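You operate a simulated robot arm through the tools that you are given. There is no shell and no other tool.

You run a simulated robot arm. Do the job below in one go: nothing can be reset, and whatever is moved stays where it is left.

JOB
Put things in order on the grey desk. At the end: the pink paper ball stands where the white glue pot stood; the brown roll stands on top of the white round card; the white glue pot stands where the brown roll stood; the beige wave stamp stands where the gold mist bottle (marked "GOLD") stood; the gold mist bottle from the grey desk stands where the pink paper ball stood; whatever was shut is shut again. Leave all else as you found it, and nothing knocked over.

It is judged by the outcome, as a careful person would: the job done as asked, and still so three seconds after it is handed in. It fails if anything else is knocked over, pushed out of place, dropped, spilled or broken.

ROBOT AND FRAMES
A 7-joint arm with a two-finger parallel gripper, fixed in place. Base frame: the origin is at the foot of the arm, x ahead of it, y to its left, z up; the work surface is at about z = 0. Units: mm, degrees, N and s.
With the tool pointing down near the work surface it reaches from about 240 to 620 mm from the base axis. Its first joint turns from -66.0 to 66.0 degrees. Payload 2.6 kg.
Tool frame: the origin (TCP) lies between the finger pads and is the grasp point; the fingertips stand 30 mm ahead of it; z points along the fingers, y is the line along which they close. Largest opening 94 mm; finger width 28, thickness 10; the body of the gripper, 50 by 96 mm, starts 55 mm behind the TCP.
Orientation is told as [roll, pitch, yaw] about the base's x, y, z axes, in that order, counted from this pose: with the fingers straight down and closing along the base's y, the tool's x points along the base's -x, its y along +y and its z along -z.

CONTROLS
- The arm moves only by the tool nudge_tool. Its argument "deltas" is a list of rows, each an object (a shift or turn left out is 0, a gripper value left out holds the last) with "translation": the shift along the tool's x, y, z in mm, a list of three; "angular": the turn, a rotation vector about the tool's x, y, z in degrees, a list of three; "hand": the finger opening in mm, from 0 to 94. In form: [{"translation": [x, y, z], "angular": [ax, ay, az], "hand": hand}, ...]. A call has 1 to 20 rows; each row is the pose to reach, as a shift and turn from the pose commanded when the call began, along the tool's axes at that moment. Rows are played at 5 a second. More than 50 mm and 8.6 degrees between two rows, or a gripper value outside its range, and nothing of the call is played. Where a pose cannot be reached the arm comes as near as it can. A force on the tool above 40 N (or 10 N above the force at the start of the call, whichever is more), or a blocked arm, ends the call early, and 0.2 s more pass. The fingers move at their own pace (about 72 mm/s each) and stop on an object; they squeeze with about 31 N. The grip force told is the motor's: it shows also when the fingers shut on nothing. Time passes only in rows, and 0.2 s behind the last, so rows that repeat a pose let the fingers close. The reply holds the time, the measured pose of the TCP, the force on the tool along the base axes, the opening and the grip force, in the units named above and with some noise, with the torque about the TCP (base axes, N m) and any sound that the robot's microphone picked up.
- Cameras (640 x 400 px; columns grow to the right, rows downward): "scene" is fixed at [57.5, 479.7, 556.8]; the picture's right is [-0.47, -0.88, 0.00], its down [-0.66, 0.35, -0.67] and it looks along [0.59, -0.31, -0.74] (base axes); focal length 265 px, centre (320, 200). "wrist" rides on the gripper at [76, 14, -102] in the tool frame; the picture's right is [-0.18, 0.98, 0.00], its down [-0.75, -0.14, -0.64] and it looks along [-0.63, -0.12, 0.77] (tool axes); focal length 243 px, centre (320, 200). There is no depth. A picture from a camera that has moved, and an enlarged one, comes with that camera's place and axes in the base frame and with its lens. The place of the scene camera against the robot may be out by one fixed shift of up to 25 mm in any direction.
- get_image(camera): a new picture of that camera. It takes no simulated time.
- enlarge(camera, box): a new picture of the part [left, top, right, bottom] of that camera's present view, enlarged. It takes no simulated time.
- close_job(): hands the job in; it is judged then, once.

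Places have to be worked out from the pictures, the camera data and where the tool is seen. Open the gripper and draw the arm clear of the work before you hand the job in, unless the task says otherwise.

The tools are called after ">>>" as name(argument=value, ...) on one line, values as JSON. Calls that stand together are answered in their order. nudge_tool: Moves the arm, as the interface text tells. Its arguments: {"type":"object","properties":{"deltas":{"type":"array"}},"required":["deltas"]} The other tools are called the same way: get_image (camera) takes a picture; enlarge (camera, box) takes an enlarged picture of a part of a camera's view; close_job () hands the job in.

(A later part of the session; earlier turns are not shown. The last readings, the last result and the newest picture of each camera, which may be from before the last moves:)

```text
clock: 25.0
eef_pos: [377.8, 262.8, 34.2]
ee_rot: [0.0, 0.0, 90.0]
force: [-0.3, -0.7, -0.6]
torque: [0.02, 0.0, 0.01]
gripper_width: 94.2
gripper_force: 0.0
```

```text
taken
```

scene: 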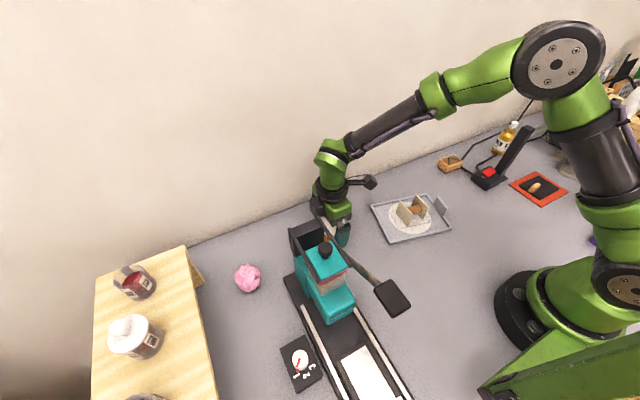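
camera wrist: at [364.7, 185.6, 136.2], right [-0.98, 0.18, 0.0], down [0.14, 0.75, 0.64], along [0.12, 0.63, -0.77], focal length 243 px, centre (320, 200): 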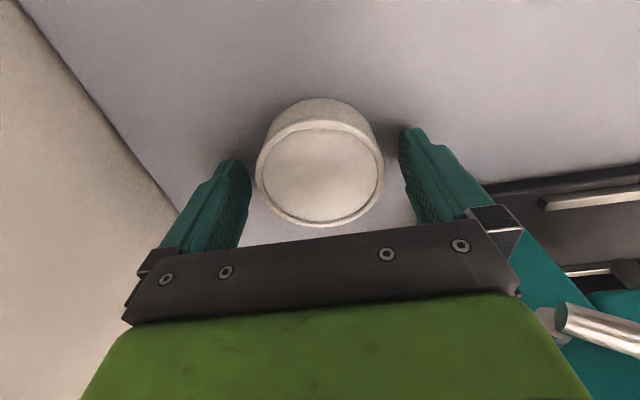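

The pot sits between the fingers. Closing gently on it.

>>> nudge_tool(deltas=[{"hand": 80}, {"hand": 70}, {"hand": 62}, {"hand": 55}, {"hand": 55}, {"hand": 55}])

>>> nudge_tool(deltas=[{"translation": [0, 0, -3]}, {"translation": [0, 0, -12]}, {"translation": [0, 0, -30]}, {"translation": [0, 0, -55]}, {"translation": [0, 0, -85]}, {"translation": [0, 0, -110]}, {"translation": [0, 0, -120]}, {"translation": [0, 0, -120]}])

>>> get_image(camera="wrist")

>>> get_image(camera="scene")

```text
clock: 26.4
eef_pos: [378.1, 261.2, 33.8]
ee_rot: [0.1, 0.0, 90.0]
force: [-2.8, -0.9, 4.3]
torque: [-0.07, -0.07, -0.06]
gripper_width: 67.3
gripper_force: 31.0
```

```text
clock: 28.2
eef_pos: [378.2, 260.6, 156.0]
ee_rot: [-0.1, 0.0, 90.0]
force: [-0.1, 0.0, -1.8]
torque: [0.03, 0.01, 0.01]
gripper_width: 67.2
gripper_force: 31.3
```

```text
taken
camera wrist: at [365.0, 184.5, 258.3], right [-0.98, 0.18, 0.0], down [0.14, 0.75, 0.64], along [0.12, 0.63, -0.77], focal length 243 px, centre (320, 200)
```

wrist: 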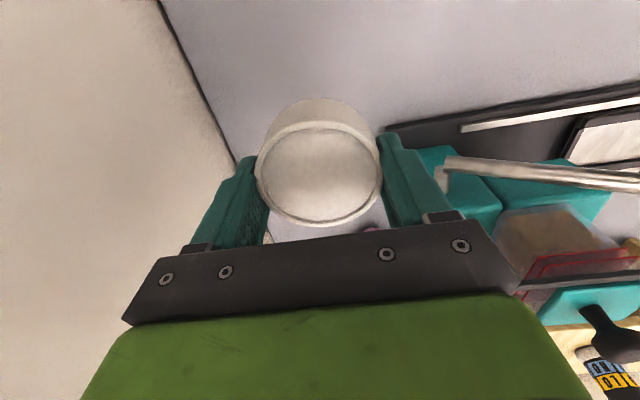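

```text
taken
```

scene: 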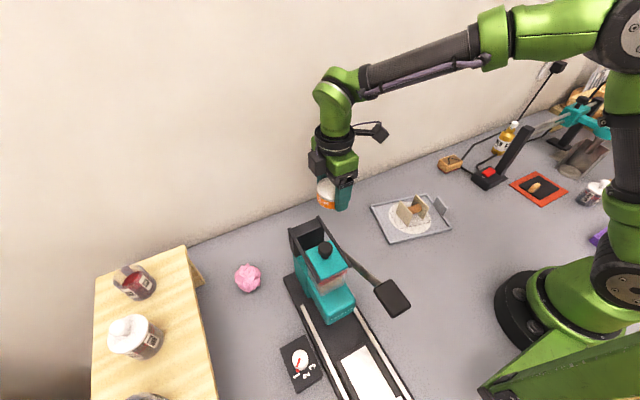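

The pot is held at 67 mm width, level. Carrying it high and smoothly to above the roll's old place [238, -161], turning back to yaw 0.

>>> nudge_tool(deltas=[{"translation": [8.4, 2.8, 0], "angular": [0, 0, 1.8]}, {"translation": [25.3, 8.4, 0], "angular": [0, 0, 5.4]}, {"translation": [50.6, 16.8, 0], "angular": [0, 0, 10.8]}, {"translation": [80.1, 26.6, 0], "angular": [0, 0, 17.1]}, {"translation": [113.9, 37.8, 0], "angular": [0, 0, 24.3]}, {"translation": [147.6, 49, 0], "angular": [0, 0, 31.5]}, {"translation": [181.4, 60.2, 0], "angular": [0, 0, 38.7]}, {"translation": [215.1, 71.4, 0], "angular": [0, 0, 45.9]}, {"translation": [248.9, 82.6, 0], "angular": [0, 0, 53.1]}, {"translation": [282.6, 93.8, 0], "angular": [0, 0, 60.3]}, {"translation": [316.4, 105, 0], "angular": [0, 0, 67.5]}, {"translation": [345.9, 114.8, 0], "angular": [0, 0, 73.8]}, {"translation": [375.4, 124.6, 0], "angular": [0, 0, 80.1]}, {"translation": [396.5, 131.6, 0], "angular": [0, 0, 84.6]}, {"translation": [413.4, 137.2, 0], "angular": [0, 0, 88.2]}, {"translation": [421.8, 140, 0], "angular": [0, 0, 90]}, {"translation": [421.8, 140, 0], "angular": [0, 0, 90]}])

>>> get_image(camera="wrist")

>>> get_image(camera="scene")

```text
clock: 31.8
eef_pos: [240.2, -159.7, 154.0]
ee_rot: [0.0, 0.0, -0.2]
force: [0.4, -0.1, -2.9]
torque: [-0.01, -0.01, 0.02]
gripper_width: 67.3
gripper_force: 30.6
```

```text
taken
camera wrist: at [163.8, -145.8, 256.1], right [0.19, 0.98, 0.0], down [0.75, -0.14, 0.64], along [0.63, -0.12, -0.77], focal length 243 px, centre (320, 200)
```

wrist: 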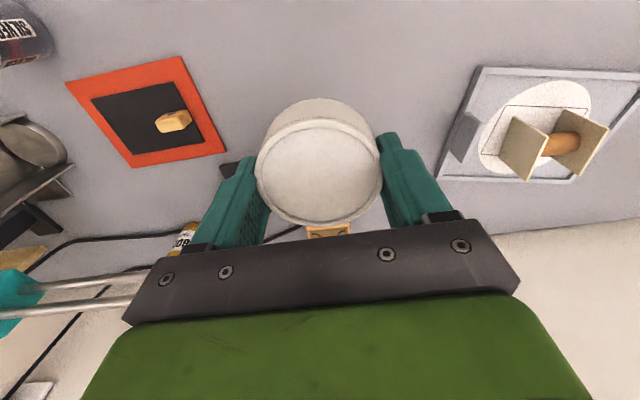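

```text
taken
```

scene: 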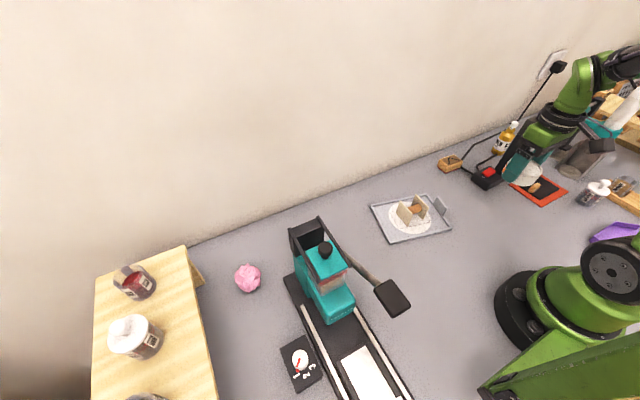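

Measured above the spot within noise; no obstruction below. Lowering to just above the desk, then in 1 mm steps to contact.

>>> nudge_tool(deltas=[{"translation": [1, -0.5, 15]}, {"translation": [1, -0.5, 40]}, {"translation": [1, -0.5, 70]}, {"translation": [1, -0.5, 95]}, {"translation": [1, -0.5, 110]}, {"translation": [1, -0.5, 116]}, {"translation": [1, -0.5, 117]}, {"translation": [1, -0.5, 117]}])

>>> nudge_tool(deltas=[{"translation": [0, 0, 1]}, {"translation": [0, 0, 2]}, {"translation": [0, 0, 2]}])

```text
clock: 33.6
eef_pos: [236.4, -160.0, 37.2]
ee_rot: [-0.1, 0.0, -0.1]
force: [-0.3, 0.3, -2.8]
torque: [0.01, -0.02, 0.0]
gripper_width: 67.2
gripper_force: 31.0
```

```text
clock: 34.4
eef_pos: [237.4, -160.4, 36.2]
ee_rot: [-0.1, 0.0, 0.0]
force: [-0.9, -0.4, -1.9]
torque: [0.02, 0.0, -0.02]
gripper_width: 67.1
gripper_force: 31.1
```

Still no contact (force unchanged); one more millimetre at a time.

>>> nudge_tool(deltas=[{"translation": [0, 0, 0.5]}, {"translation": [0, 0, 1]}, {"translation": [0, 0, 1]}])

```text
clock: 35.2
eef_pos: [237.8, -160.8, 34.9]
ee_rot: [-0.1, 0.0, -0.1]
force: [0.5, 0.4, -1.4]
torque: [0.01, 0.05, 0.01]
gripper_width: 67.2
gripper_force: 31.3
```

>>> nudge_tool(deltas=[{"translation": [0, 0, 0.5]}, {"translation": [0, 0, 0.5]}])

```text
clock: 35.8
eef_pos: [237.2, -160.6, 34.7]
ee_rot: [0.0, 0.0, 0.0]
force: [-4.1, 3.1, 22.2]
torque: [-0.25, 0.6, -0.11]
gripper_width: 67.3
gripper_force: 31.2
```

Contact now (22 N). Relieving half a millimetre and opening slowly.

>>> nudge_tool(deltas=[{"translation": [0, 0, -0.4]}, {"translation": [0, 0, -0.4], "hand": 68}, {"translation": [0, 0, -0.4], "hand": 72}, {"translation": [0, 0, -0.4], "hand": 78}, {"translation": [0, 0, -0.4], "hand": 84}, {"translation": [0, 0, -0.4], "hand": 86}])

>>> nudge_tool(deltas=[{"translation": [0, 0, -8]}, {"translation": [0, 0, -25]}, {"translation": [0, 0, -60]}, {"translation": [0, 0, -105]}, {"translation": [0, 0, -150]}, {"translation": [0, 0, -185]}, {"translation": [0, 0, -200]}, {"translation": [0, 0, -200]}])

>>> enlarge(camera="wrist", box=[0, 0, 640, 120])

>>> get_image(camera="scene")

```text
clock: 37.2
eef_pos: [236.7, -161.0, 34.5]
ee_rot: [0.0, 0.1, 0.0]
force: [0.0, 0.1, -0.2]
torque: [-0.01, 0.01, -0.01]
gripper_width: 86.1
gripper_force: 0.0
```

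```text
clock: 39.0
eef_pos: [237.8, -161.6, 234.8]
ee_rot: [0.0, 0.0, 0.0]
force: [-0.4, -0.9, -0.1]
torque: [0.01, -0.03, 0.0]
gripper_width: 86.0
gripper_force: 0.0
```

```text
1.00 times, centred on (320, 60) of wrist (not enlarged: the box is as wide or as high as the picture)
camera zoom: at [161.9, -147.4, 337.5], right [0.18, 0.98, 0.0], down [0.75, -0.14, 0.64], along [0.63, -0.12, -0.77], focal length 243 px, centre (320, 340)
```

zoom: 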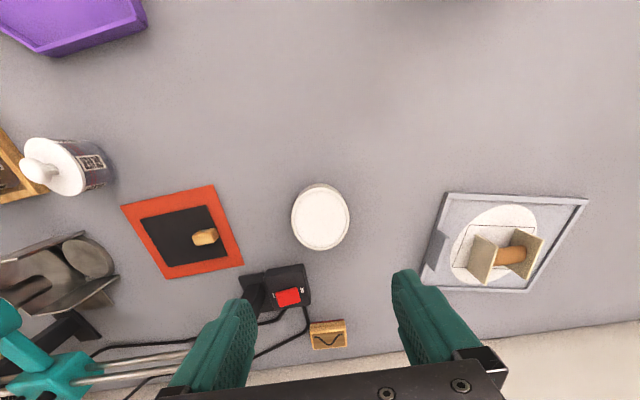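

```text
taken
```

scene: 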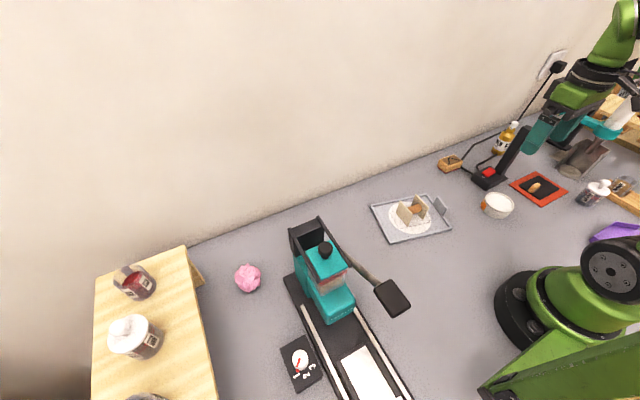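

The pot now stands at the roll's old place and nothing else moved. Next the pink ball: I'll travel high around the front of the machine (its knob is ~190 mm tall) to above the ball near [340, 484].

>>> nudge_tool(deltas=[{"translation": [-5, 12, -10]}, {"translation": [-15, 40, -20]}, {"translation": [-30, 80, -35]}, {"translation": [-45, 120, -35]}, {"translation": [-61, 162, -35]}, {"translation": [-77, 204, -35]}, {"translation": [-93, 246, -35]}, {"translation": [-109, 288, -35]}, {"translation": [-125, 330, -35]}, {"translation": [-138, 366, -35]}, {"translation": [-148, 390, -35]}, {"translation": [-152, 402, -35]}, {"translation": [-145, 435, -35]}, {"translation": [-137, 475, -35]}, {"translation": [-129, 515, -35]}, {"translation": [-121, 555, -35]}, {"translation": [-113, 595, -35]}, {"translation": [-108, 625, -35]}, {"translation": [-105, 640, -35]}, {"translation": [-105, 640, -35]}])

>>> get_image(camera="wrist")

>>> enlarge(camera="wrist", box=[0, 0, 640, 120])

>>> get_image(camera="scene")

```text
clock: 43.2
eef_pos: [332.7, 463.6, 265.8]
ee_rot: [0.0, 0.0, 0.0]
force: [1.1, -0.2, 0.5]
torque: [0.0, 0.03, -0.01]
gripper_width: 86.0
gripper_force: 0.1
out of reach, approached as far as the arm can: row 18, 19, 20
```

```text
taken
camera wrist: at [256.2, 477.2, 368.4], right [0.18, 0.98, 0.0], down [0.75, -0.14, 0.64], along [0.63, -0.12, -0.77], focal length 243 px, centre (320, 200)
```

wrist: 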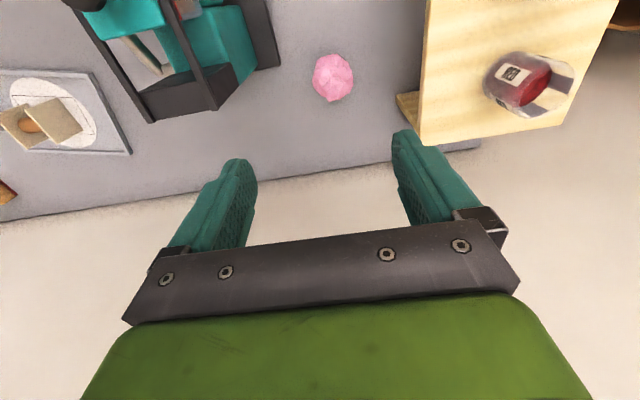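

```text
1.00 times, centred on (320, 60) of wrist (not enlarged: the box is as wide or as high as the picture)
camera zoom: at [256.2, 477.2, 368.4], right [0.18, 0.98, 0.0], down [0.75, -0.14, 0.64], along [0.63, -0.12, -0.77], focal length 243 px, centre (320, 340)
```

zoom: 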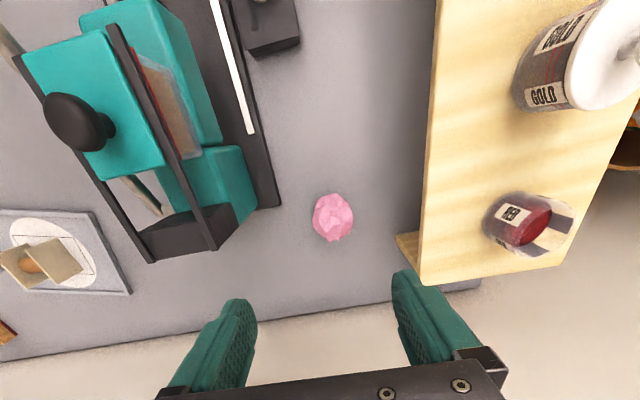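

```text
taken
```

scene: 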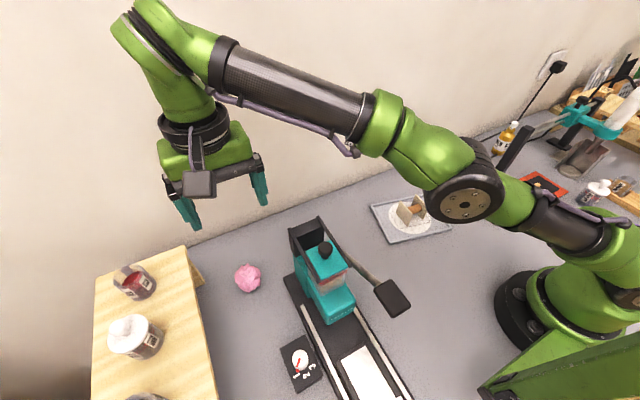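

The reach limit at this height stopped the arm at [333, 464], as told. The ball measures at about [338, 478], ~50 mm across. I'll lower partway and read where the arm settles.

>>> nudge_tool(deltas=[{"translation": [0, 0, 20]}, {"translation": [0, 0, 45]}, {"translation": [0, 0, 75]}, {"translation": [0, 0, 100]}, {"translation": [0, 0, 100]}])

>>> get_image(camera="wrist")

>>> enlarge(camera="wrist", box=[0, 0, 640, 120])

>>> get_image(camera="scene")

```text
clock: 44.4
eef_pos: [332.4, 461.0, 164.2]
ee_rot: [0.1, 0.0, 0.1]
force: [0.0, 0.4, 1.3]
torque: [-0.02, 0.0, -0.01]
gripper_width: 85.8
gripper_force: 0.0
```

```text
taken
camera wrist: at [255.9, 474.9, 267.1], right [0.18, 0.98, 0.0], down [0.75, -0.14, 0.64], along [0.63, -0.12, -0.77], focal length 243 px, centre (320, 200)
```

wrist: 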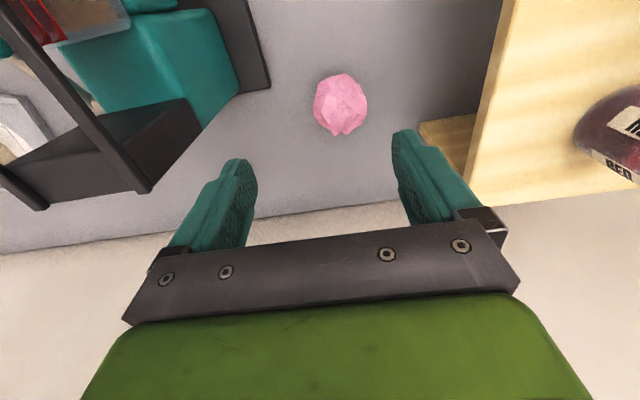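

```text
1.00 times, centred on (320, 60) of wrist (not enlarged: the box is as wide or as high as the picture)
camera zoom: at [255.9, 474.9, 267.1], right [0.18, 0.98, 0.0], down [0.75, -0.14, 0.64], along [0.63, -0.12, -0.77], focal length 243 px, centre (320, 340)
```

zoom: 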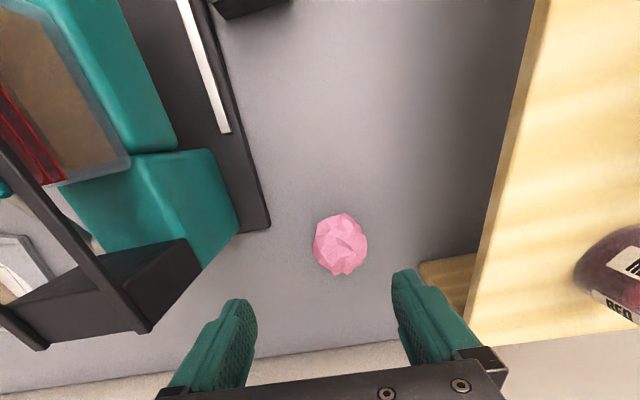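

```text
taken
```

scene: 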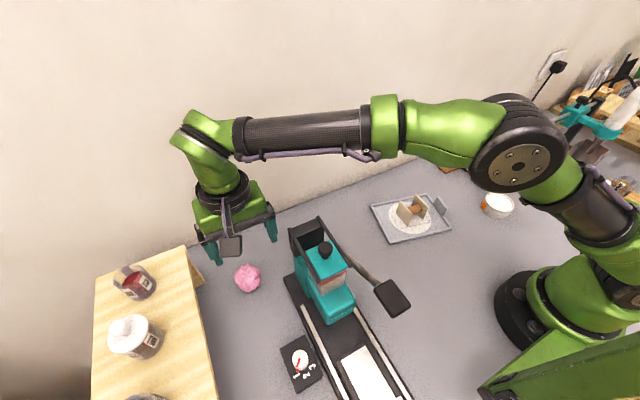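

The ball lies about (+6.7, +18.7) mm from the tool axis. I'll shift there, open to 94, and descend to z≈35.

>>> nudge_tool(deltas=[{"translation": [-3, 9, 15], "hand": 94}, {"translation": [-6.7, 18.7, 35]}, {"translation": [-6.7, 18.7, 50]}, {"translation": [-6.7, 18.7, 50]}])

>>> get_image(camera="wrist")

>>> get_image(camera="scene")

```text
clock: 45.4
eef_pos: [338.4, 480.7, 115.8]
ee_rot: [0.0, -0.1, -0.1]
force: [0.6, 0.0, -0.2]
torque: [0.01, -0.03, -0.02]
gripper_width: 94.1
gripper_force: 0.2
```

```text
taken
camera wrist: at [262.7, 494.7, 217.7], right [0.18, 0.98, 0.0], down [0.75, -0.14, 0.64], along [0.63, -0.12, -0.77], focal length 243 px, centre (320, 200)
```

wrist: 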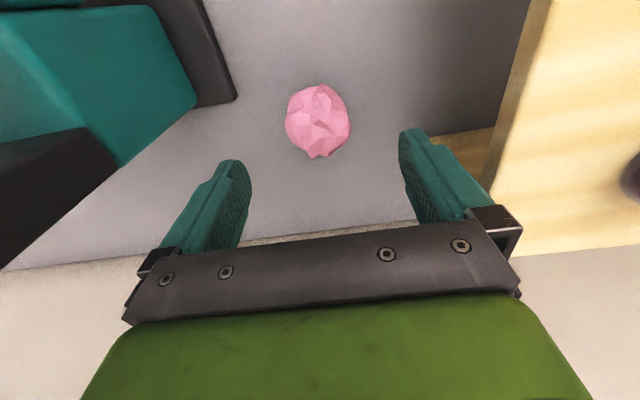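

```text
taken
```

scene: 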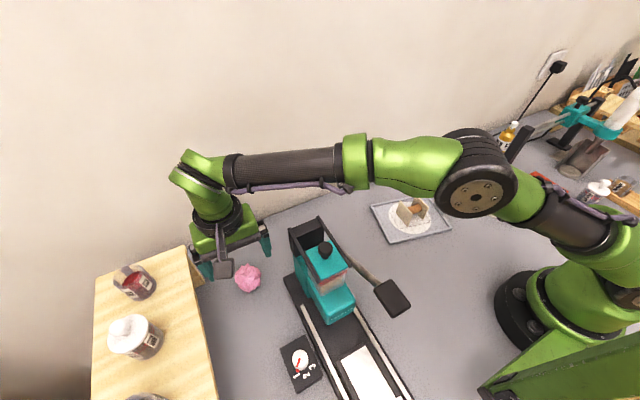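

The ball is centred under the tool (338.6, 479.3). Descending and closing.

>>> nudge_tool(deltas=[{"translation": [0, -1, 30]}, {"translation": [0, -1, 55]}, {"translation": [0, -1, 72]}, {"translation": [0, -1, 81]}, {"translation": [0, -1, 81]}])

>>> get_image(camera="wrist")

```text
clock: 46.6
eef_pos: [338.0, 481.9, 32.2]
ee_rot: [0.0, 0.0, -0.1]
force: [0.6, 0.0, -0.7]
torque: [0.02, 0.0, -0.01]
gripper_width: 93.9
gripper_force: 0.1
```

```text
taken
camera wrist: at [262.8, 494.8, 134.8], right [0.18, 0.98, 0.0], down [0.75, -0.14, 0.64], along [0.63, -0.12, -0.77], focal length 243 px, centre (320, 200)
```

wrist: 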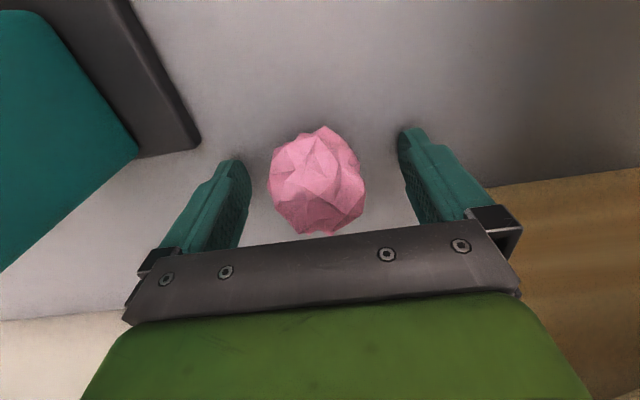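

>>> nudge_tool(deltas=[{"hand": 80}, {"hand": 68}, {"hand": 58}, {"hand": 48}, {"hand": 40}, {"hand": 35}, {"hand": 35}, {"hand": 35}])

>>> get_image(camera="wrist")

```text
clock: 48.4
eef_pos: [337.5, 479.8, 32.5]
ee_rot: [0.0, 0.1, 0.2]
force: [-0.3, -1.3, 0.9]
torque: [0.0, 0.01, 0.04]
gripper_width: 56.0
gripper_force: 31.2
```

```text
taken
camera wrist: at [262.9, 494.8, 135.2], right [0.18, 0.98, 0.0], down [0.75, -0.14, 0.64], along [0.63, -0.12, -0.77], focal length 243 px, centre (320, 200)
```

wrist: 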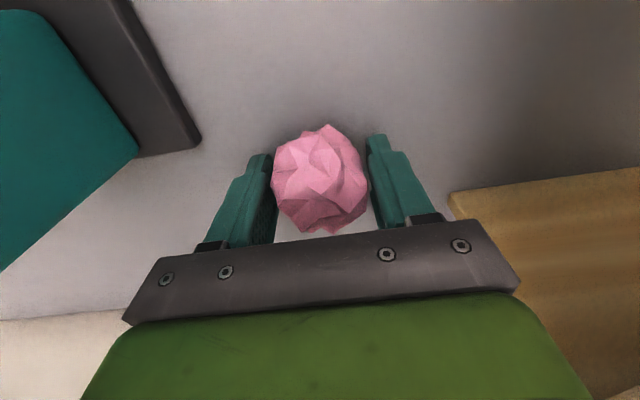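

The ball is gripped (56 mm). Lifting straight up, then drawing forward past the machine's front.

>>> nudge_tool(deltas=[{"translation": [0, 0, -5]}, {"translation": [0, 0, -25]}, {"translation": [0, 0, -55]}, {"translation": [0, 0, -85]}, {"translation": [-10, -15, -100]}, {"translation": [-25, -38, -120]}, {"translation": [-40, -65, -145]}, {"translation": [-46, -95, -167]}, {"translation": [-46, -95, -167]}])

>>> get_image(camera="wrist")

>>> get_image(camera="scene")

```text
clock: 50.4
eef_pos: [383.1, 383.9, 203.4]
ee_rot: [0.0, 0.0, 0.0]
force: [-0.1, 0.1, -0.6]
torque: [0.04, 0.03, 0.01]
gripper_width: 55.5
gripper_force: 31.0
```

```text
taken
camera wrist: at [308.1, 398.1, 305.6], right [0.18, 0.98, 0.0], down [0.75, -0.14, 0.64], along [0.63, -0.12, -0.77], focal length 243 px, centre (320, 200)
```

wrist: 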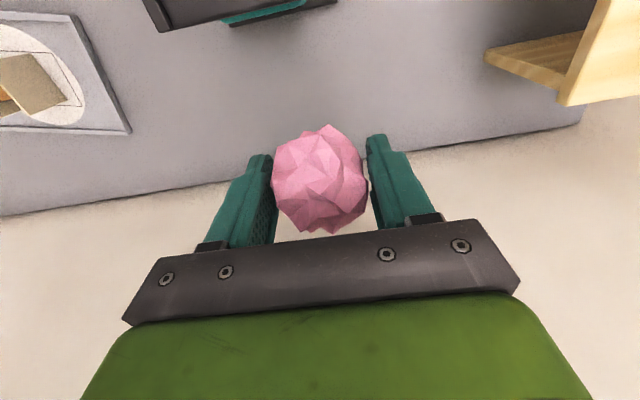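

```text
taken
```

scene: 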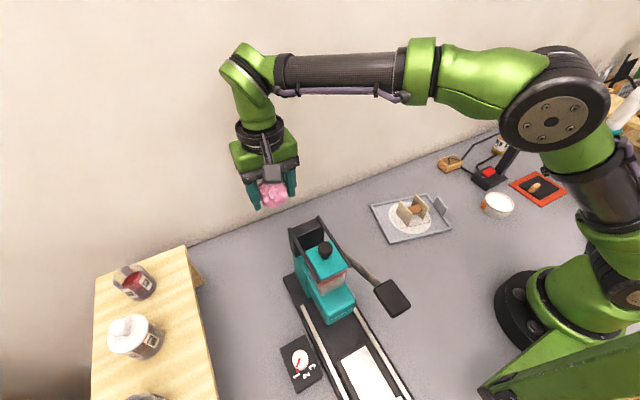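

Ball held, clear. Now turning to yaw +90° while moving over the pot's old place [378.3, 261.3].

>>> nudge_tool(deltas=[{"translation": [0.3, -7, 0], "angular": [0, 0, -5]}, {"translation": [0.8, -18, 0], "angular": [0, 0, -12]}, {"translation": [1.2, -29, 0], "angular": [0, 0, -20]}, {"translation": [1.7, -40, 0], "angular": [0, 0, -28]}, {"translation": [2.2, -51, 0], "angular": [0, 0, -36]}, {"translation": [2.7, -62, 0], "angular": [0, 0, -44]}, {"translation": [3.2, -73, 0], "angular": [0, 0, -52]}, {"translation": [3.7, -84, 0], "angular": [0, 0, -60]}, {"translation": [4.2, -95, 0], "angular": [0, 0, -68]}, {"translation": [4.7, -106, 0], "angular": [0, 0, -76]}, {"translation": [5.1, -117, 0], "angular": [0, 0, -83]}, {"translation": [5.4, -123, 0], "angular": [0, 0, -88]}, {"translation": [5.4, -123, 0], "angular": [0, 0, -90]}, {"translation": [5.4, -123, 0], "angular": [0, 0, -90]}])

>>> get_image(camera="wrist")

>>> get_image(camera="scene")

```text
clock: 53.4
eef_pos: [379.7, 261.6, 202.0]
ee_rot: [0.1, 0.0, 90.1]
force: [-0.2, 0.2, 0.2]
torque: [0.01, -0.02, 0.02]
gripper_width: 55.3
gripper_force: 31.2
```

```text
taken
camera wrist: at [365.1, 185.0, 303.7], right [-0.98, 0.18, 0.0], down [0.14, 0.75, 0.64], along [0.12, 0.63, -0.77], focal length 243 px, centre (320, 200)
```

wrist: 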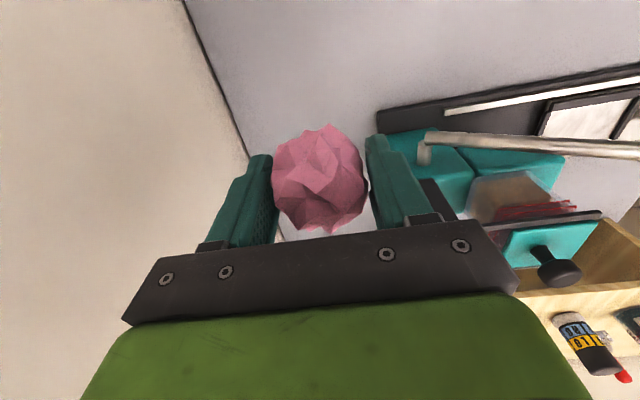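

```text
taken
```

scene: 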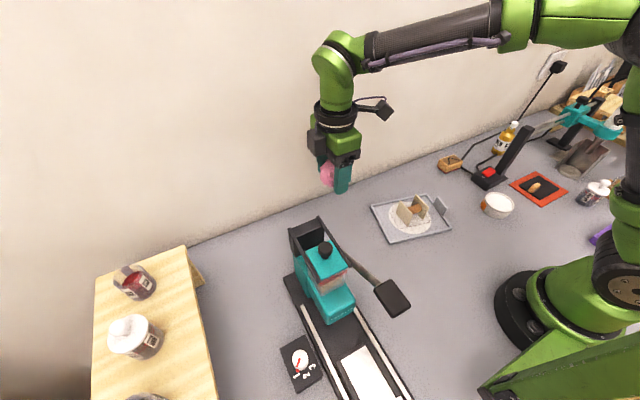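

Over the spot. Lowering to just above the desk.

>>> nudge_tool(deltas=[{"translation": [0, 0.7, 25]}, {"translation": [0, 0.7, 65]}, {"translation": [0, 0.7, 105]}, {"translation": [0, 0.7, 135]}, {"translation": [0, 0.7, 152]}, {"translation": [0, 0.7, 160]}, {"translation": [0, 0.7, 163]}, {"translation": [0, 0.7, 163]}])

>>> nudge_tool(deltas=[{"translation": [0, 0, 1]}, {"translation": [0, 0, 2]}, {"translation": [0, 0, 2]}])

>>> nudge_tool(deltas=[{"translation": [0, 0, 0.7]}, {"translation": [0, 0, 0.7]}])

```text
clock: 55.2
eef_pos: [377.4, 263.0, 39.0]
ee_rot: [-0.1, 0.0, 89.9]
force: [-0.5, 0.3, 0.4]
torque: [0.0, 0.01, -0.02]
gripper_width: 54.4
gripper_force: 31.2
```

```text
clock: 56.0
eef_pos: [378.1, 261.6, 36.7]
ee_rot: [0.1, 0.0, 90.0]
force: [-1.3, 0.3, 0.0]
torque: [0.02, 0.0, -0.04]
gripper_width: 54.1
gripper_force: 30.9
```

```text
clock: 56.6
eef_pos: [377.8, 261.9, 34.4]
ee_rot: [0.0, 0.1, 90.0]
force: [-0.1, -0.2, 0.4]
torque: [0.01, 0.0, -0.01]
gripper_width: 54.1
gripper_force: 30.8
```

>>> nudge_tool(deltas=[{"translation": [0, 0, 0.7]}, {"translation": [0, 0, 0.7]}])

>>> get_image(camera="wrist")

>>> enlarge(camera="scene", box=[270, 170, 400, 260])

```text
clock: 57.2
eef_pos: [378.4, 261.6, 34.9]
ee_rot: [0.0, 0.0, 90.0]
force: [0.1, 0.4, 2.6]
torque: [-0.01, -0.02, 0.01]
gripper_width: 54.1
gripper_force: 30.8
```

```text
taken
camera wrist: at [364.4, 185.3, 137.4], right [-0.98, 0.18, 0.0], down [0.14, 0.75, 0.64], along [0.12, 0.63, -0.77], focal length 243 px, centre (320, 200)
```

wrist: 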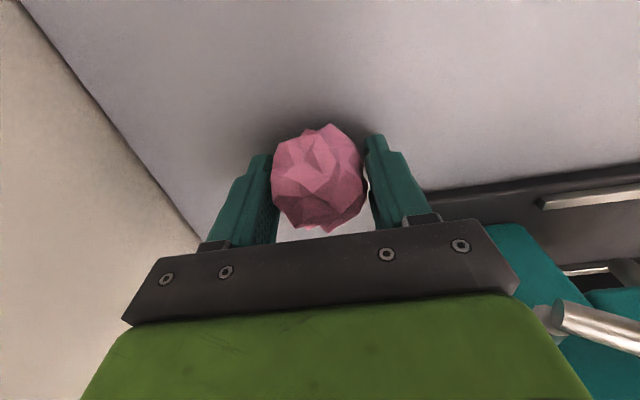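

```text
4.44 times, centred on (335, 215) of scene
camera zoom: at [57.5, 479.6, 556.8], right [-0.47, -0.88, 0.0], down [-0.66, 0.35, -0.67], along [0.59, -0.31, -0.74], focal length 1178 px, centre (253, 133)
```

zoom: 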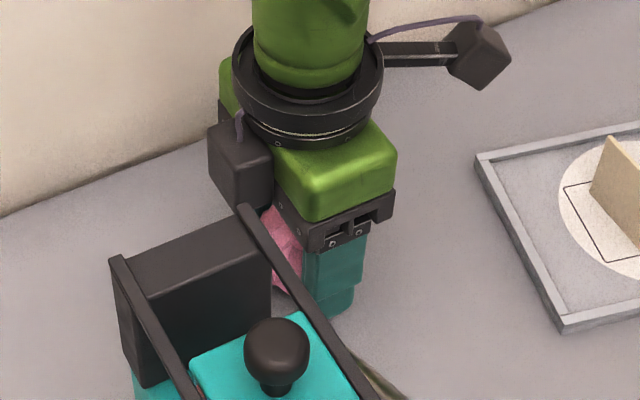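

>>> nudge_tool(deltas=[{"translation": [0, 0, 0.5]}, {"translation": [0, 0, 0.5]}])

```text
clock: 57.8
eef_pos: [377.8, 262.0, 35.6]
ee_rot: [-0.1, -0.1, 90.0]
force: [0.1, -0.3, 10.2]
torque: [-0.07, -0.08, 0.01]
gripper_width: 53.9
gripper_force: 30.9
```

Firm contact with the desk (10 N). Opening slowly, both fingers moving off evenly.

>>> nudge_tool(deltas=[{"translation": [0, 0, -0.2], "hand": 55}, {"translation": [0, 0, -0.2], "hand": 58}, {"translation": [0, 0, -0.2], "hand": 63}, {"translation": [0, 0, -0.2], "hand": 70}, {"translation": [0, 0, -0.2], "hand": 78}, {"translation": [0, 0, -0.2], "hand": 84}, {"translation": [0, 0, -0.2], "hand": 84}])

>>> get_image(camera="wrist")

```text
clock: 59.4
eef_pos: [378.2, 261.9, 33.8]
ee_rot: [0.0, 0.0, 90.0]
force: [0.0, 0.0, 0.8]
torque: [0.01, -0.01, -0.04]
gripper_width: 83.9
gripper_force: 0.1
```

```text
taken
camera wrist: at [364.3, 185.0, 136.7], right [-0.98, 0.18, 0.0], down [0.14, 0.75, 0.64], along [0.12, 0.63, -0.77], focal length 243 px, centre (320, 200)
```

wrist: 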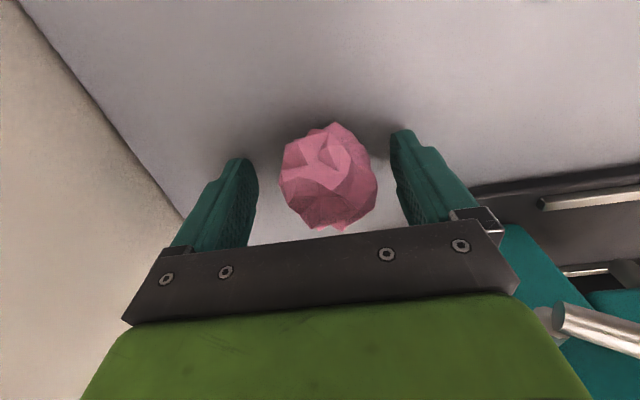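

The ball settled a few mm sideways on opening. I'll rise straight up and measure where it rests.

>>> nudge_tool(deltas=[{"translation": [0, 0, -6]}, {"translation": [0, 0, -20]}, {"translation": [0, 0, -50]}, {"translation": [0, 0, -90]}, {"translation": [0, 0, -130]}, {"translation": [0, 0, -165]}, {"translation": [0, 0, -200]}, {"translation": [0, 0, -215]}, {"translation": [0, 0, -215]}])

>>> get_image(camera="wrist")

>>> enlarge(camera="wrist", box=[270, 20, 370, 120])

>>> get_image(camera="scene")

```text
clock: 61.4
eef_pos: [376.6, 261.8, 250.4]
ee_rot: [-0.1, 0.0, 90.0]
force: [-0.6, -0.5, 0.3]
torque: [-0.02, 0.0, 0.01]
gripper_width: 84.2
gripper_force: 0.1
```

```text
taken
camera wrist: at [364.0, 185.6, 353.1], right [-0.98, 0.18, 0.0], down [0.14, 0.75, 0.64], along [0.12, 0.63, -0.77], focal length 243 px, centre (320, 200)
```

wrist: 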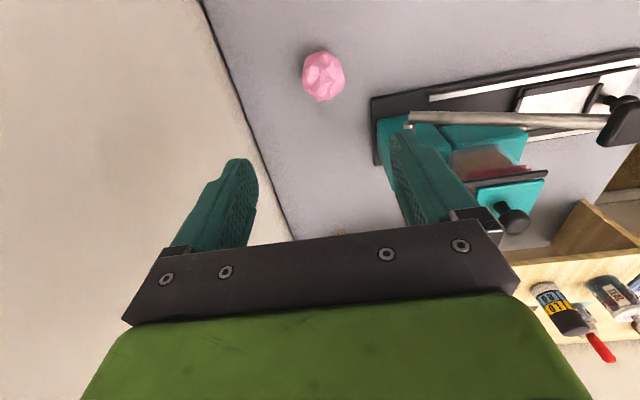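

```text
4.00 times, centred on (320, 70) of wrist
camera zoom: at [364.0, 185.6, 353.1], right [-0.98, 0.18, 0.0], down [0.14, 0.75, 0.64], along [0.12, 0.63, -0.77], focal length 970 px, centre (320, 720)
```

zoom: 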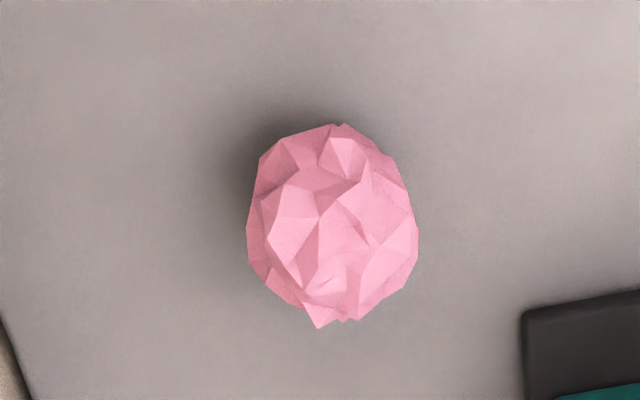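

```text
taken
```

scene: 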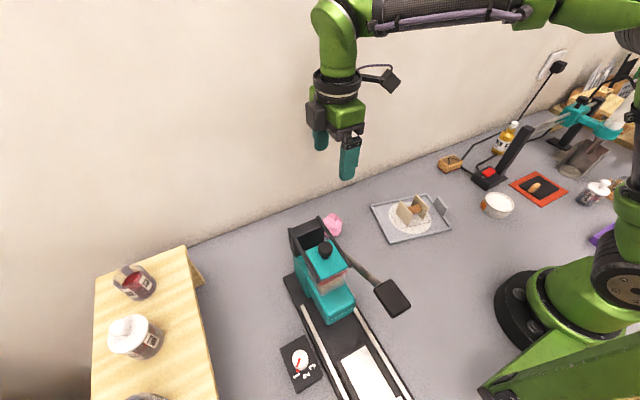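

The ball rests stably at about [375, 260.5], within 4 mm of the pot's old spot. Now I go high over to the right side to survey the gold bottle and its surroundings.

>>> nudge_tool(deltas=[{"translation": [9, 1, -5], "angular": [0, 0, 1.8]}, {"translation": [28, 3, -10], "angular": [0, 0, 5.4]}, {"translation": [55, 6, -15], "angular": [0, 0, 10.8]}, {"translation": [88, 9, -20], "angular": [0, 0, 17.1]}, {"translation": [125, 13, -25], "angular": [0, 0, 24.3]}, {"translation": [162, 16, -30], "angular": [0, 0, 31.5]}, {"translation": [199, 20, -30], "angular": [0, 0, 38.7]}, {"translation": [236, 24, -30], "angular": [0, 0, 45.9]}, {"translation": [273, 28, -30], "angular": [0, 0, 53.1]}, {"translation": [310, 31, -30], "angular": [0, 0, 60.3]}, {"translation": [347, 35, -30], "angular": [0, 0, 67.5]}, {"translation": [379, 39, -30], "angular": [0, 0, 73.8]}, {"translation": [411, 42, -30], "angular": [0, 0, 80.1]}, {"translation": [434, 44, -30], "angular": [0, 0, 84.6]}, {"translation": [453, 46, -30], "angular": [0, 0, 88.2]}, {"translation": [462, 47, -30], "angular": [0, 0, 90]}, {"translation": [462, 47, -30], "angular": [0, 0, 90]}])

>>> get_image(camera="wrist")

>>> enlarge(camera="wrist", box=[0, 0, 640, 120])

>>> get_image(camera="scene")

```text
clock: 65.0
eef_pos: [332.3, -201.6, 279.1]
ee_rot: [0.0, 0.1, 0.0]
force: [0.1, -0.2, 0.0]
torque: [0.01, 0.0, 0.0]
gripper_width: 84.1
gripper_force: 0.0
```

```text
taken
camera wrist: at [255.0, -187.3, 381.5], right [0.19, 0.98, 0.0], down [0.75, -0.14, 0.64], along [0.63, -0.12, -0.77], focal length 243 px, centre (320, 200)
```

wrist: 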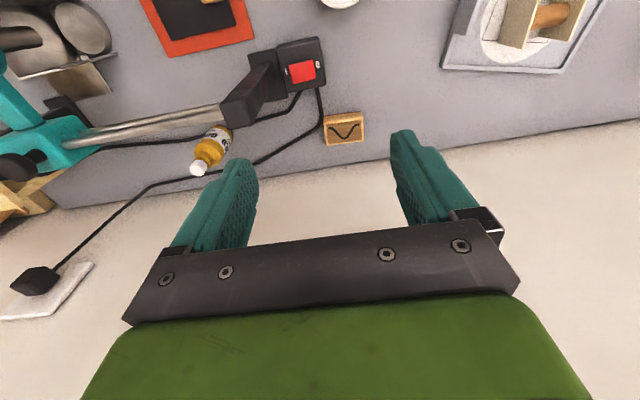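

```text
1.00 times, centred on (320, 60) of wrist (not enlarged: the box is as wide or as high as the picture)
camera zoom: at [255.0, -187.3, 381.5], right [0.19, 0.98, 0.0], down [0.75, -0.14, 0.64], along [0.63, -0.12, -0.77], focal length 243 px, centre (320, 340)
```

zoom: 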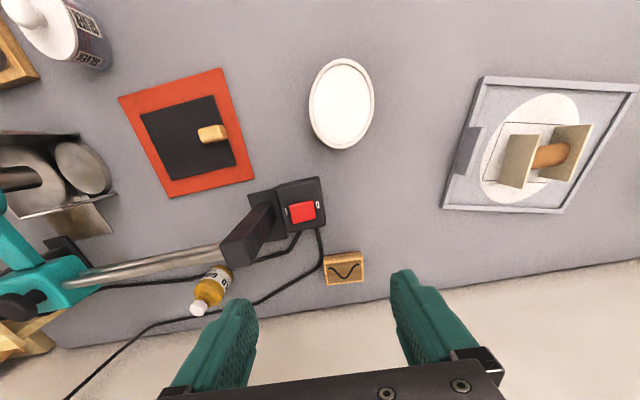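

```text
taken
```

scene: 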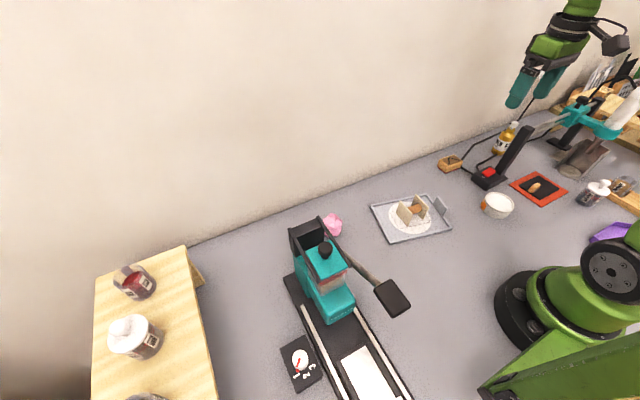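

>>> enlarge(camera="wrist", box=[150, 90, 290, 190])

>>> enlarge(camera="wrist", box=[0, 0, 340, 200])

>>> enlarge(camera="scene", box=[430, 90, 640, 220])

```text
4.00 times, centred on (220, 140) of wrist
camera zoom: at [255.0, -187.3, 381.5], right [0.19, 0.98, 0.0], down [0.75, -0.14, 0.64], along [0.63, -0.12, -0.77], focal length 970 px, centre (720, 440)
```

zoom: 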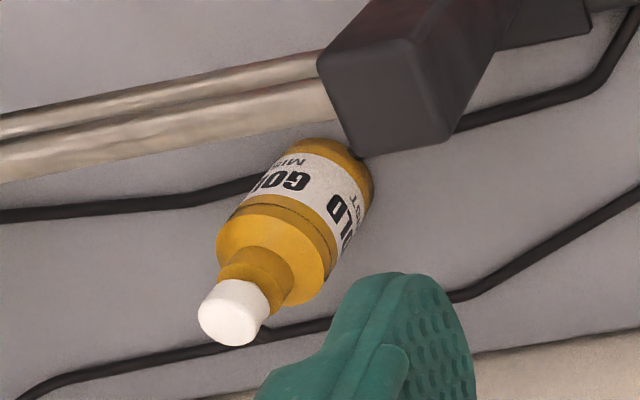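

```text
1.88 times, centred on (170, 100) of wrist
camera zoom: at [255.0, -187.3, 381.5], right [0.19, 0.98, 0.0], down [0.75, -0.14, 0.64], along [0.63, -0.12, -0.77], focal length 457 px, centre (602, 388)
```

zoom: 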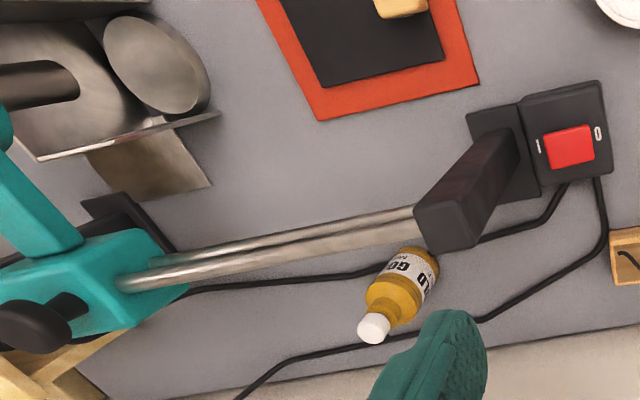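

```text
3.05 times, centred on (535, 155) of scene
camera zoom: at [57.5, 479.6, 556.8], right [-0.47, -0.88, 0.0], down [-0.66, 0.35, -0.67], along [0.59, -0.31, -0.74], focal length 808 px, centre (-335, 337)
```

zoom: 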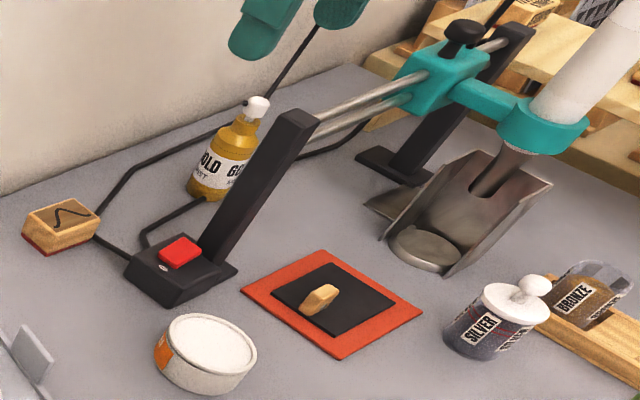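

The bottle stands near [396.5, -380], Ø ~37 mm and ~110 mm tall, behind the post (top ~160 mm) and two rails. To keep the camera off the rails I'll use yaw -90° there; moving high above it to refine.

>>> nudge_tool(deltas=[{"translation": [-3, -8, 0], "angular": [0, 0, 4], "hand": 94}, {"translation": [-8, -22, 2], "angular": [0, 0, 11]}, {"translation": [-13, -36, 4], "angular": [0, 0, 18]}, {"translation": [-18, -51, 6], "angular": [0, 0, 26]}, {"translation": [-24, -67, 8], "angular": [0, 0, 34]}, {"translation": [-30, -83, 10], "angular": [0, 0, 42]}, {"translation": [-36, -99, 12], "angular": [0, 0, 50]}, {"translation": [-42, -115, 14], "angular": [0, 0, 58]}, {"translation": [-48, -132, 16], "angular": [0, 0, 66]}, {"translation": [-54, -149, 18], "angular": [0, 0, 74]}, {"translation": [-60, -166, 20], "angular": [0, 0, 82]}, {"translation": [-64, -178, 20], "angular": [0, 0, 88]}, {"translation": [-64, -178, 20], "angular": [0, 0, 90]}, {"translation": [-64, -178, 20], "angular": [0, 0, 90]}])

>>> get_image(camera="wrist")

>>> enlarge(camera="wrist", box=[0, 0, 640, 120])

>>> get_image(camera="scene")

```text
clock: 68.0
eef_pos: [395.3, -378.9, 259.3]
ee_rot: [0.0, -0.1, -90.1]
force: [-0.4, -0.3, -0.3]
torque: [0.01, 0.03, -0.02]
gripper_width: 93.9
gripper_force: 0.1
```

```text
taken
camera wrist: at [410.5, -302.6, 361.9], right [0.98, -0.19, 0.0], down [-0.14, -0.75, 0.64], along [-0.12, -0.63, -0.77], focal length 243 px, centre (320, 200)
```

wrist: 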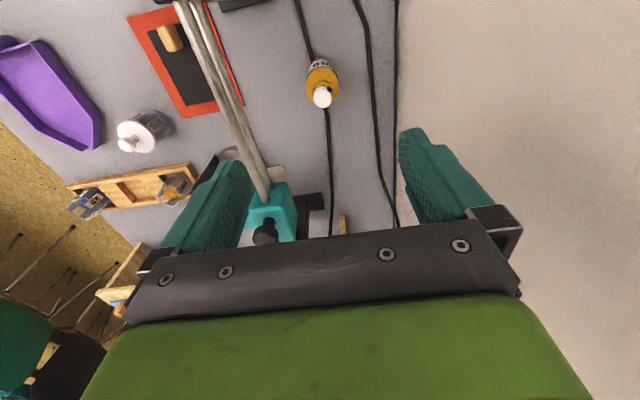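

```text
1.00 times, centred on (320, 60) of wrist (not enlarged: the box is as wide or as high as the picture)
camera zoom: at [410.5, -302.6, 361.9], right [0.98, -0.19, 0.0], down [-0.14, -0.75, 0.64], along [-0.12, -0.63, -0.77], focal length 243 px, centre (320, 340)
```

zoom: 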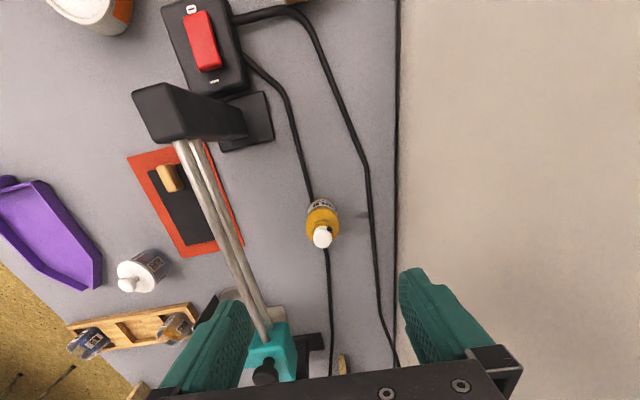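

```text
taken
```

scene: 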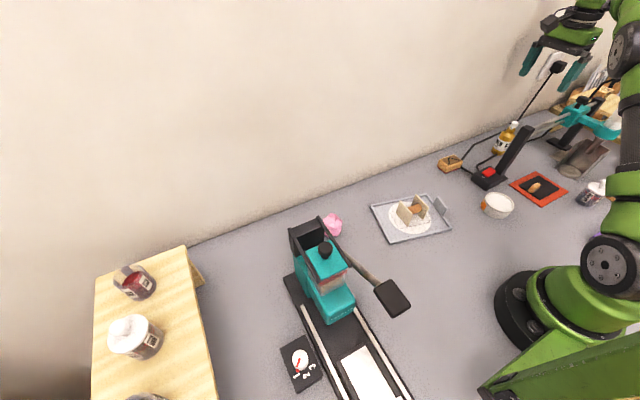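

>>> enlarge(camera="wrist", box=[280, 40, 370, 130])

>>> enlarge(camera="wrist", box=[120, 0, 420, 180])

```text
4.44 times, centred on (325, 85) of wrist
camera zoom: at [410.5, -302.6, 361.9], right [0.98, -0.19, 0.0], down [-0.14, -0.75, 0.64], along [-0.12, -0.63, -0.77], focal length 1078 px, centre (298, 711)
```

zoom: 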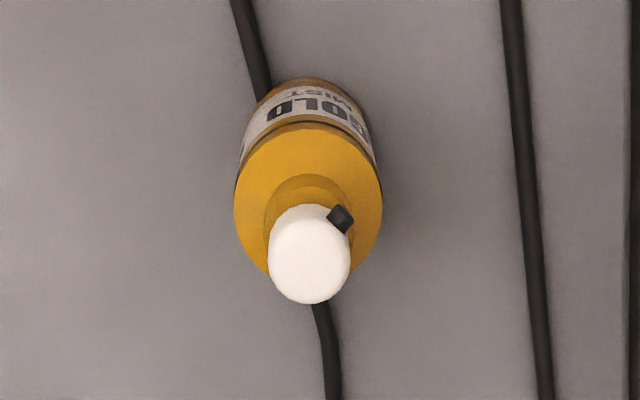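

```text
2.13 times, centred on (270, 90) of wrist
camera zoom: at [410.5, -302.6, 361.9], right [0.98, -0.19, 0.0], down [-0.14, -0.75, 0.64], along [-0.12, -0.63, -0.77], focal length 518 px, centre (427, 435)
```

zoom: 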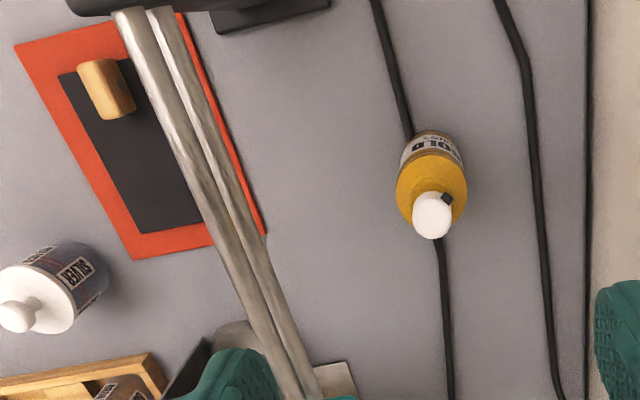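

Bottle refined: centre about [397.9, -381], body Ø38 up to z≈57, cap top ≈107; rails' near edge at x≈333, z≈140. I'll narrow the fingers to 64 for clearance, align, and descend partway to check.

>>> nudge_tool(deltas=[{"translation": [-2.4, 1.5, 10], "hand": 64}, {"translation": [-2.4, 1.5, 40], "hand": 64}, {"translation": [-2.4, 1.5, 75]}, {"translation": [-2.4, 1.5, 105]}, {"translation": [-2.4, 1.5, 125]}, {"translation": [-2.4, 1.5, 130]}, {"translation": [-2.4, 1.5, 130]}])

>>> get_image(camera="wrist")

>>> enlarge(camera="scene", box=[460, 60, 600, 190])

```text
clock: 69.6
eef_pos: [396.9, -380.9, 129.5]
ee_rot: [0.0, 0.0, -90.0]
force: [0.1, 0.2, -0.6]
torque: [0.02, 0.03, 0.01]
gripper_width: 63.9
gripper_force: 0.0
```

```text
taken
camera wrist: at [411.1, -305.1, 232.2], right [0.98, -0.18, 0.0], down [-0.14, -0.75, 0.64], along [-0.12, -0.63, -0.77], focal length 243 px, centre (320, 200)
```

wrist: 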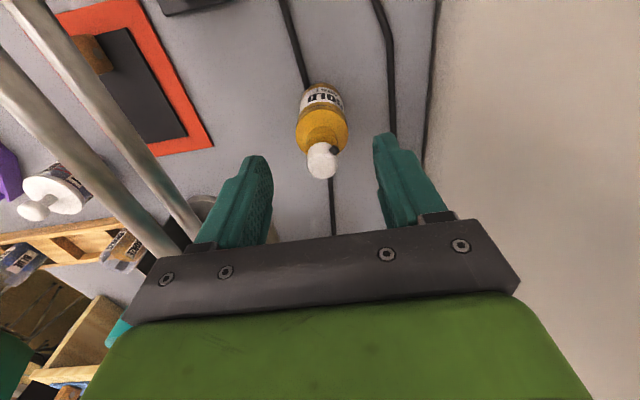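

```text
3.08 times, centred on (530, 125) of scene
camera zoom: at [57.5, 479.7, 556.8], right [-0.47, -0.88, 0.0], down [-0.66, 0.35, -0.67], along [0.59, -0.31, -0.74], focal length 816 px, centre (-326, 431)
```

zoom: 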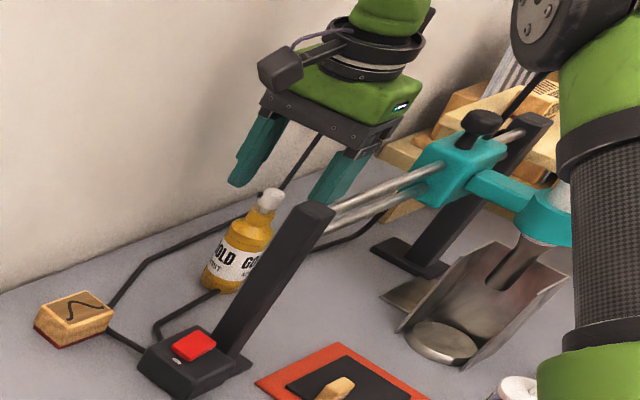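

Aligned: the bottle is midway between the fingers and the rails are clear to the left. Descending to z≈61.

>>> nudge_tool(deltas=[{"translation": [-0.5, 0.5, 20]}, {"translation": [-0.5, 0.5, 40]}, {"translation": [-0.5, 0.5, 54]}, {"translation": [-0.5, 0.5, 62]}, {"translation": [-0.5, 0.5, 66]}, {"translation": [-0.5, 0.5, 68]}, {"translation": [-0.5, 0.5, 68]}])

>>> get_image(camera="wrist")

>>> enlarge(camera="scene", box=[460, 60, 600, 190])

```text
clock: 71.2
eef_pos: [395.0, -381.2, 60.3]
ee_rot: [-0.1, 0.0, -90.1]
force: [-0.3, 0.0, 0.2]
torque: [-0.05, 0.03, -0.01]
gripper_width: 64.3
gripper_force: 0.1
```

```text
taken
camera wrist: at [411.1, -305.1, 163.0], right [0.98, -0.18, 0.0], down [-0.14, -0.75, 0.64], along [-0.12, -0.63, -0.77], focal length 243 px, centre (320, 200)
```

wrist: 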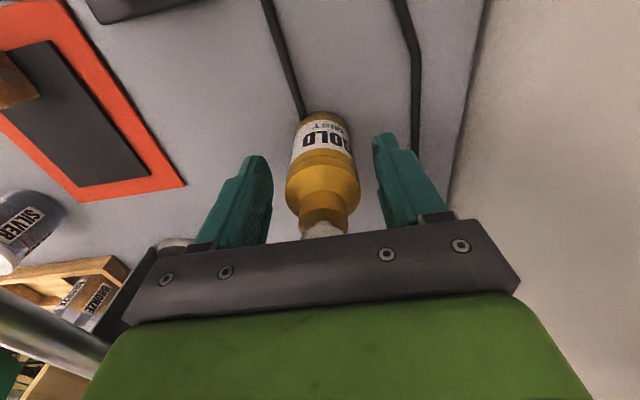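

```text
3.08 times, centred on (530, 125) of scene
camera zoom: at [57.5, 479.7, 556.8], right [-0.47, -0.88, 0.0], down [-0.66, 0.35, -0.67], along [0.59, -0.31, -0.74], focal length 816 px, centre (-326, 431)
```

zoom: 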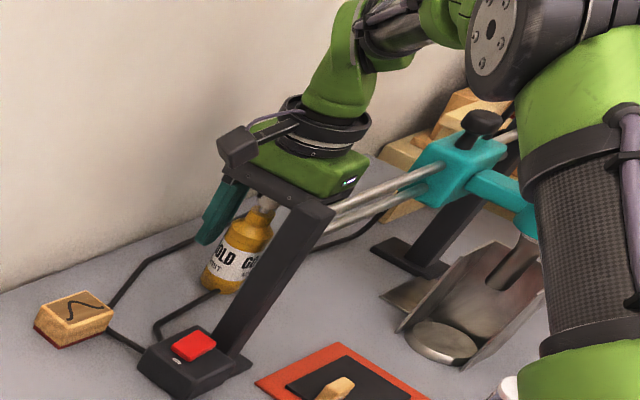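

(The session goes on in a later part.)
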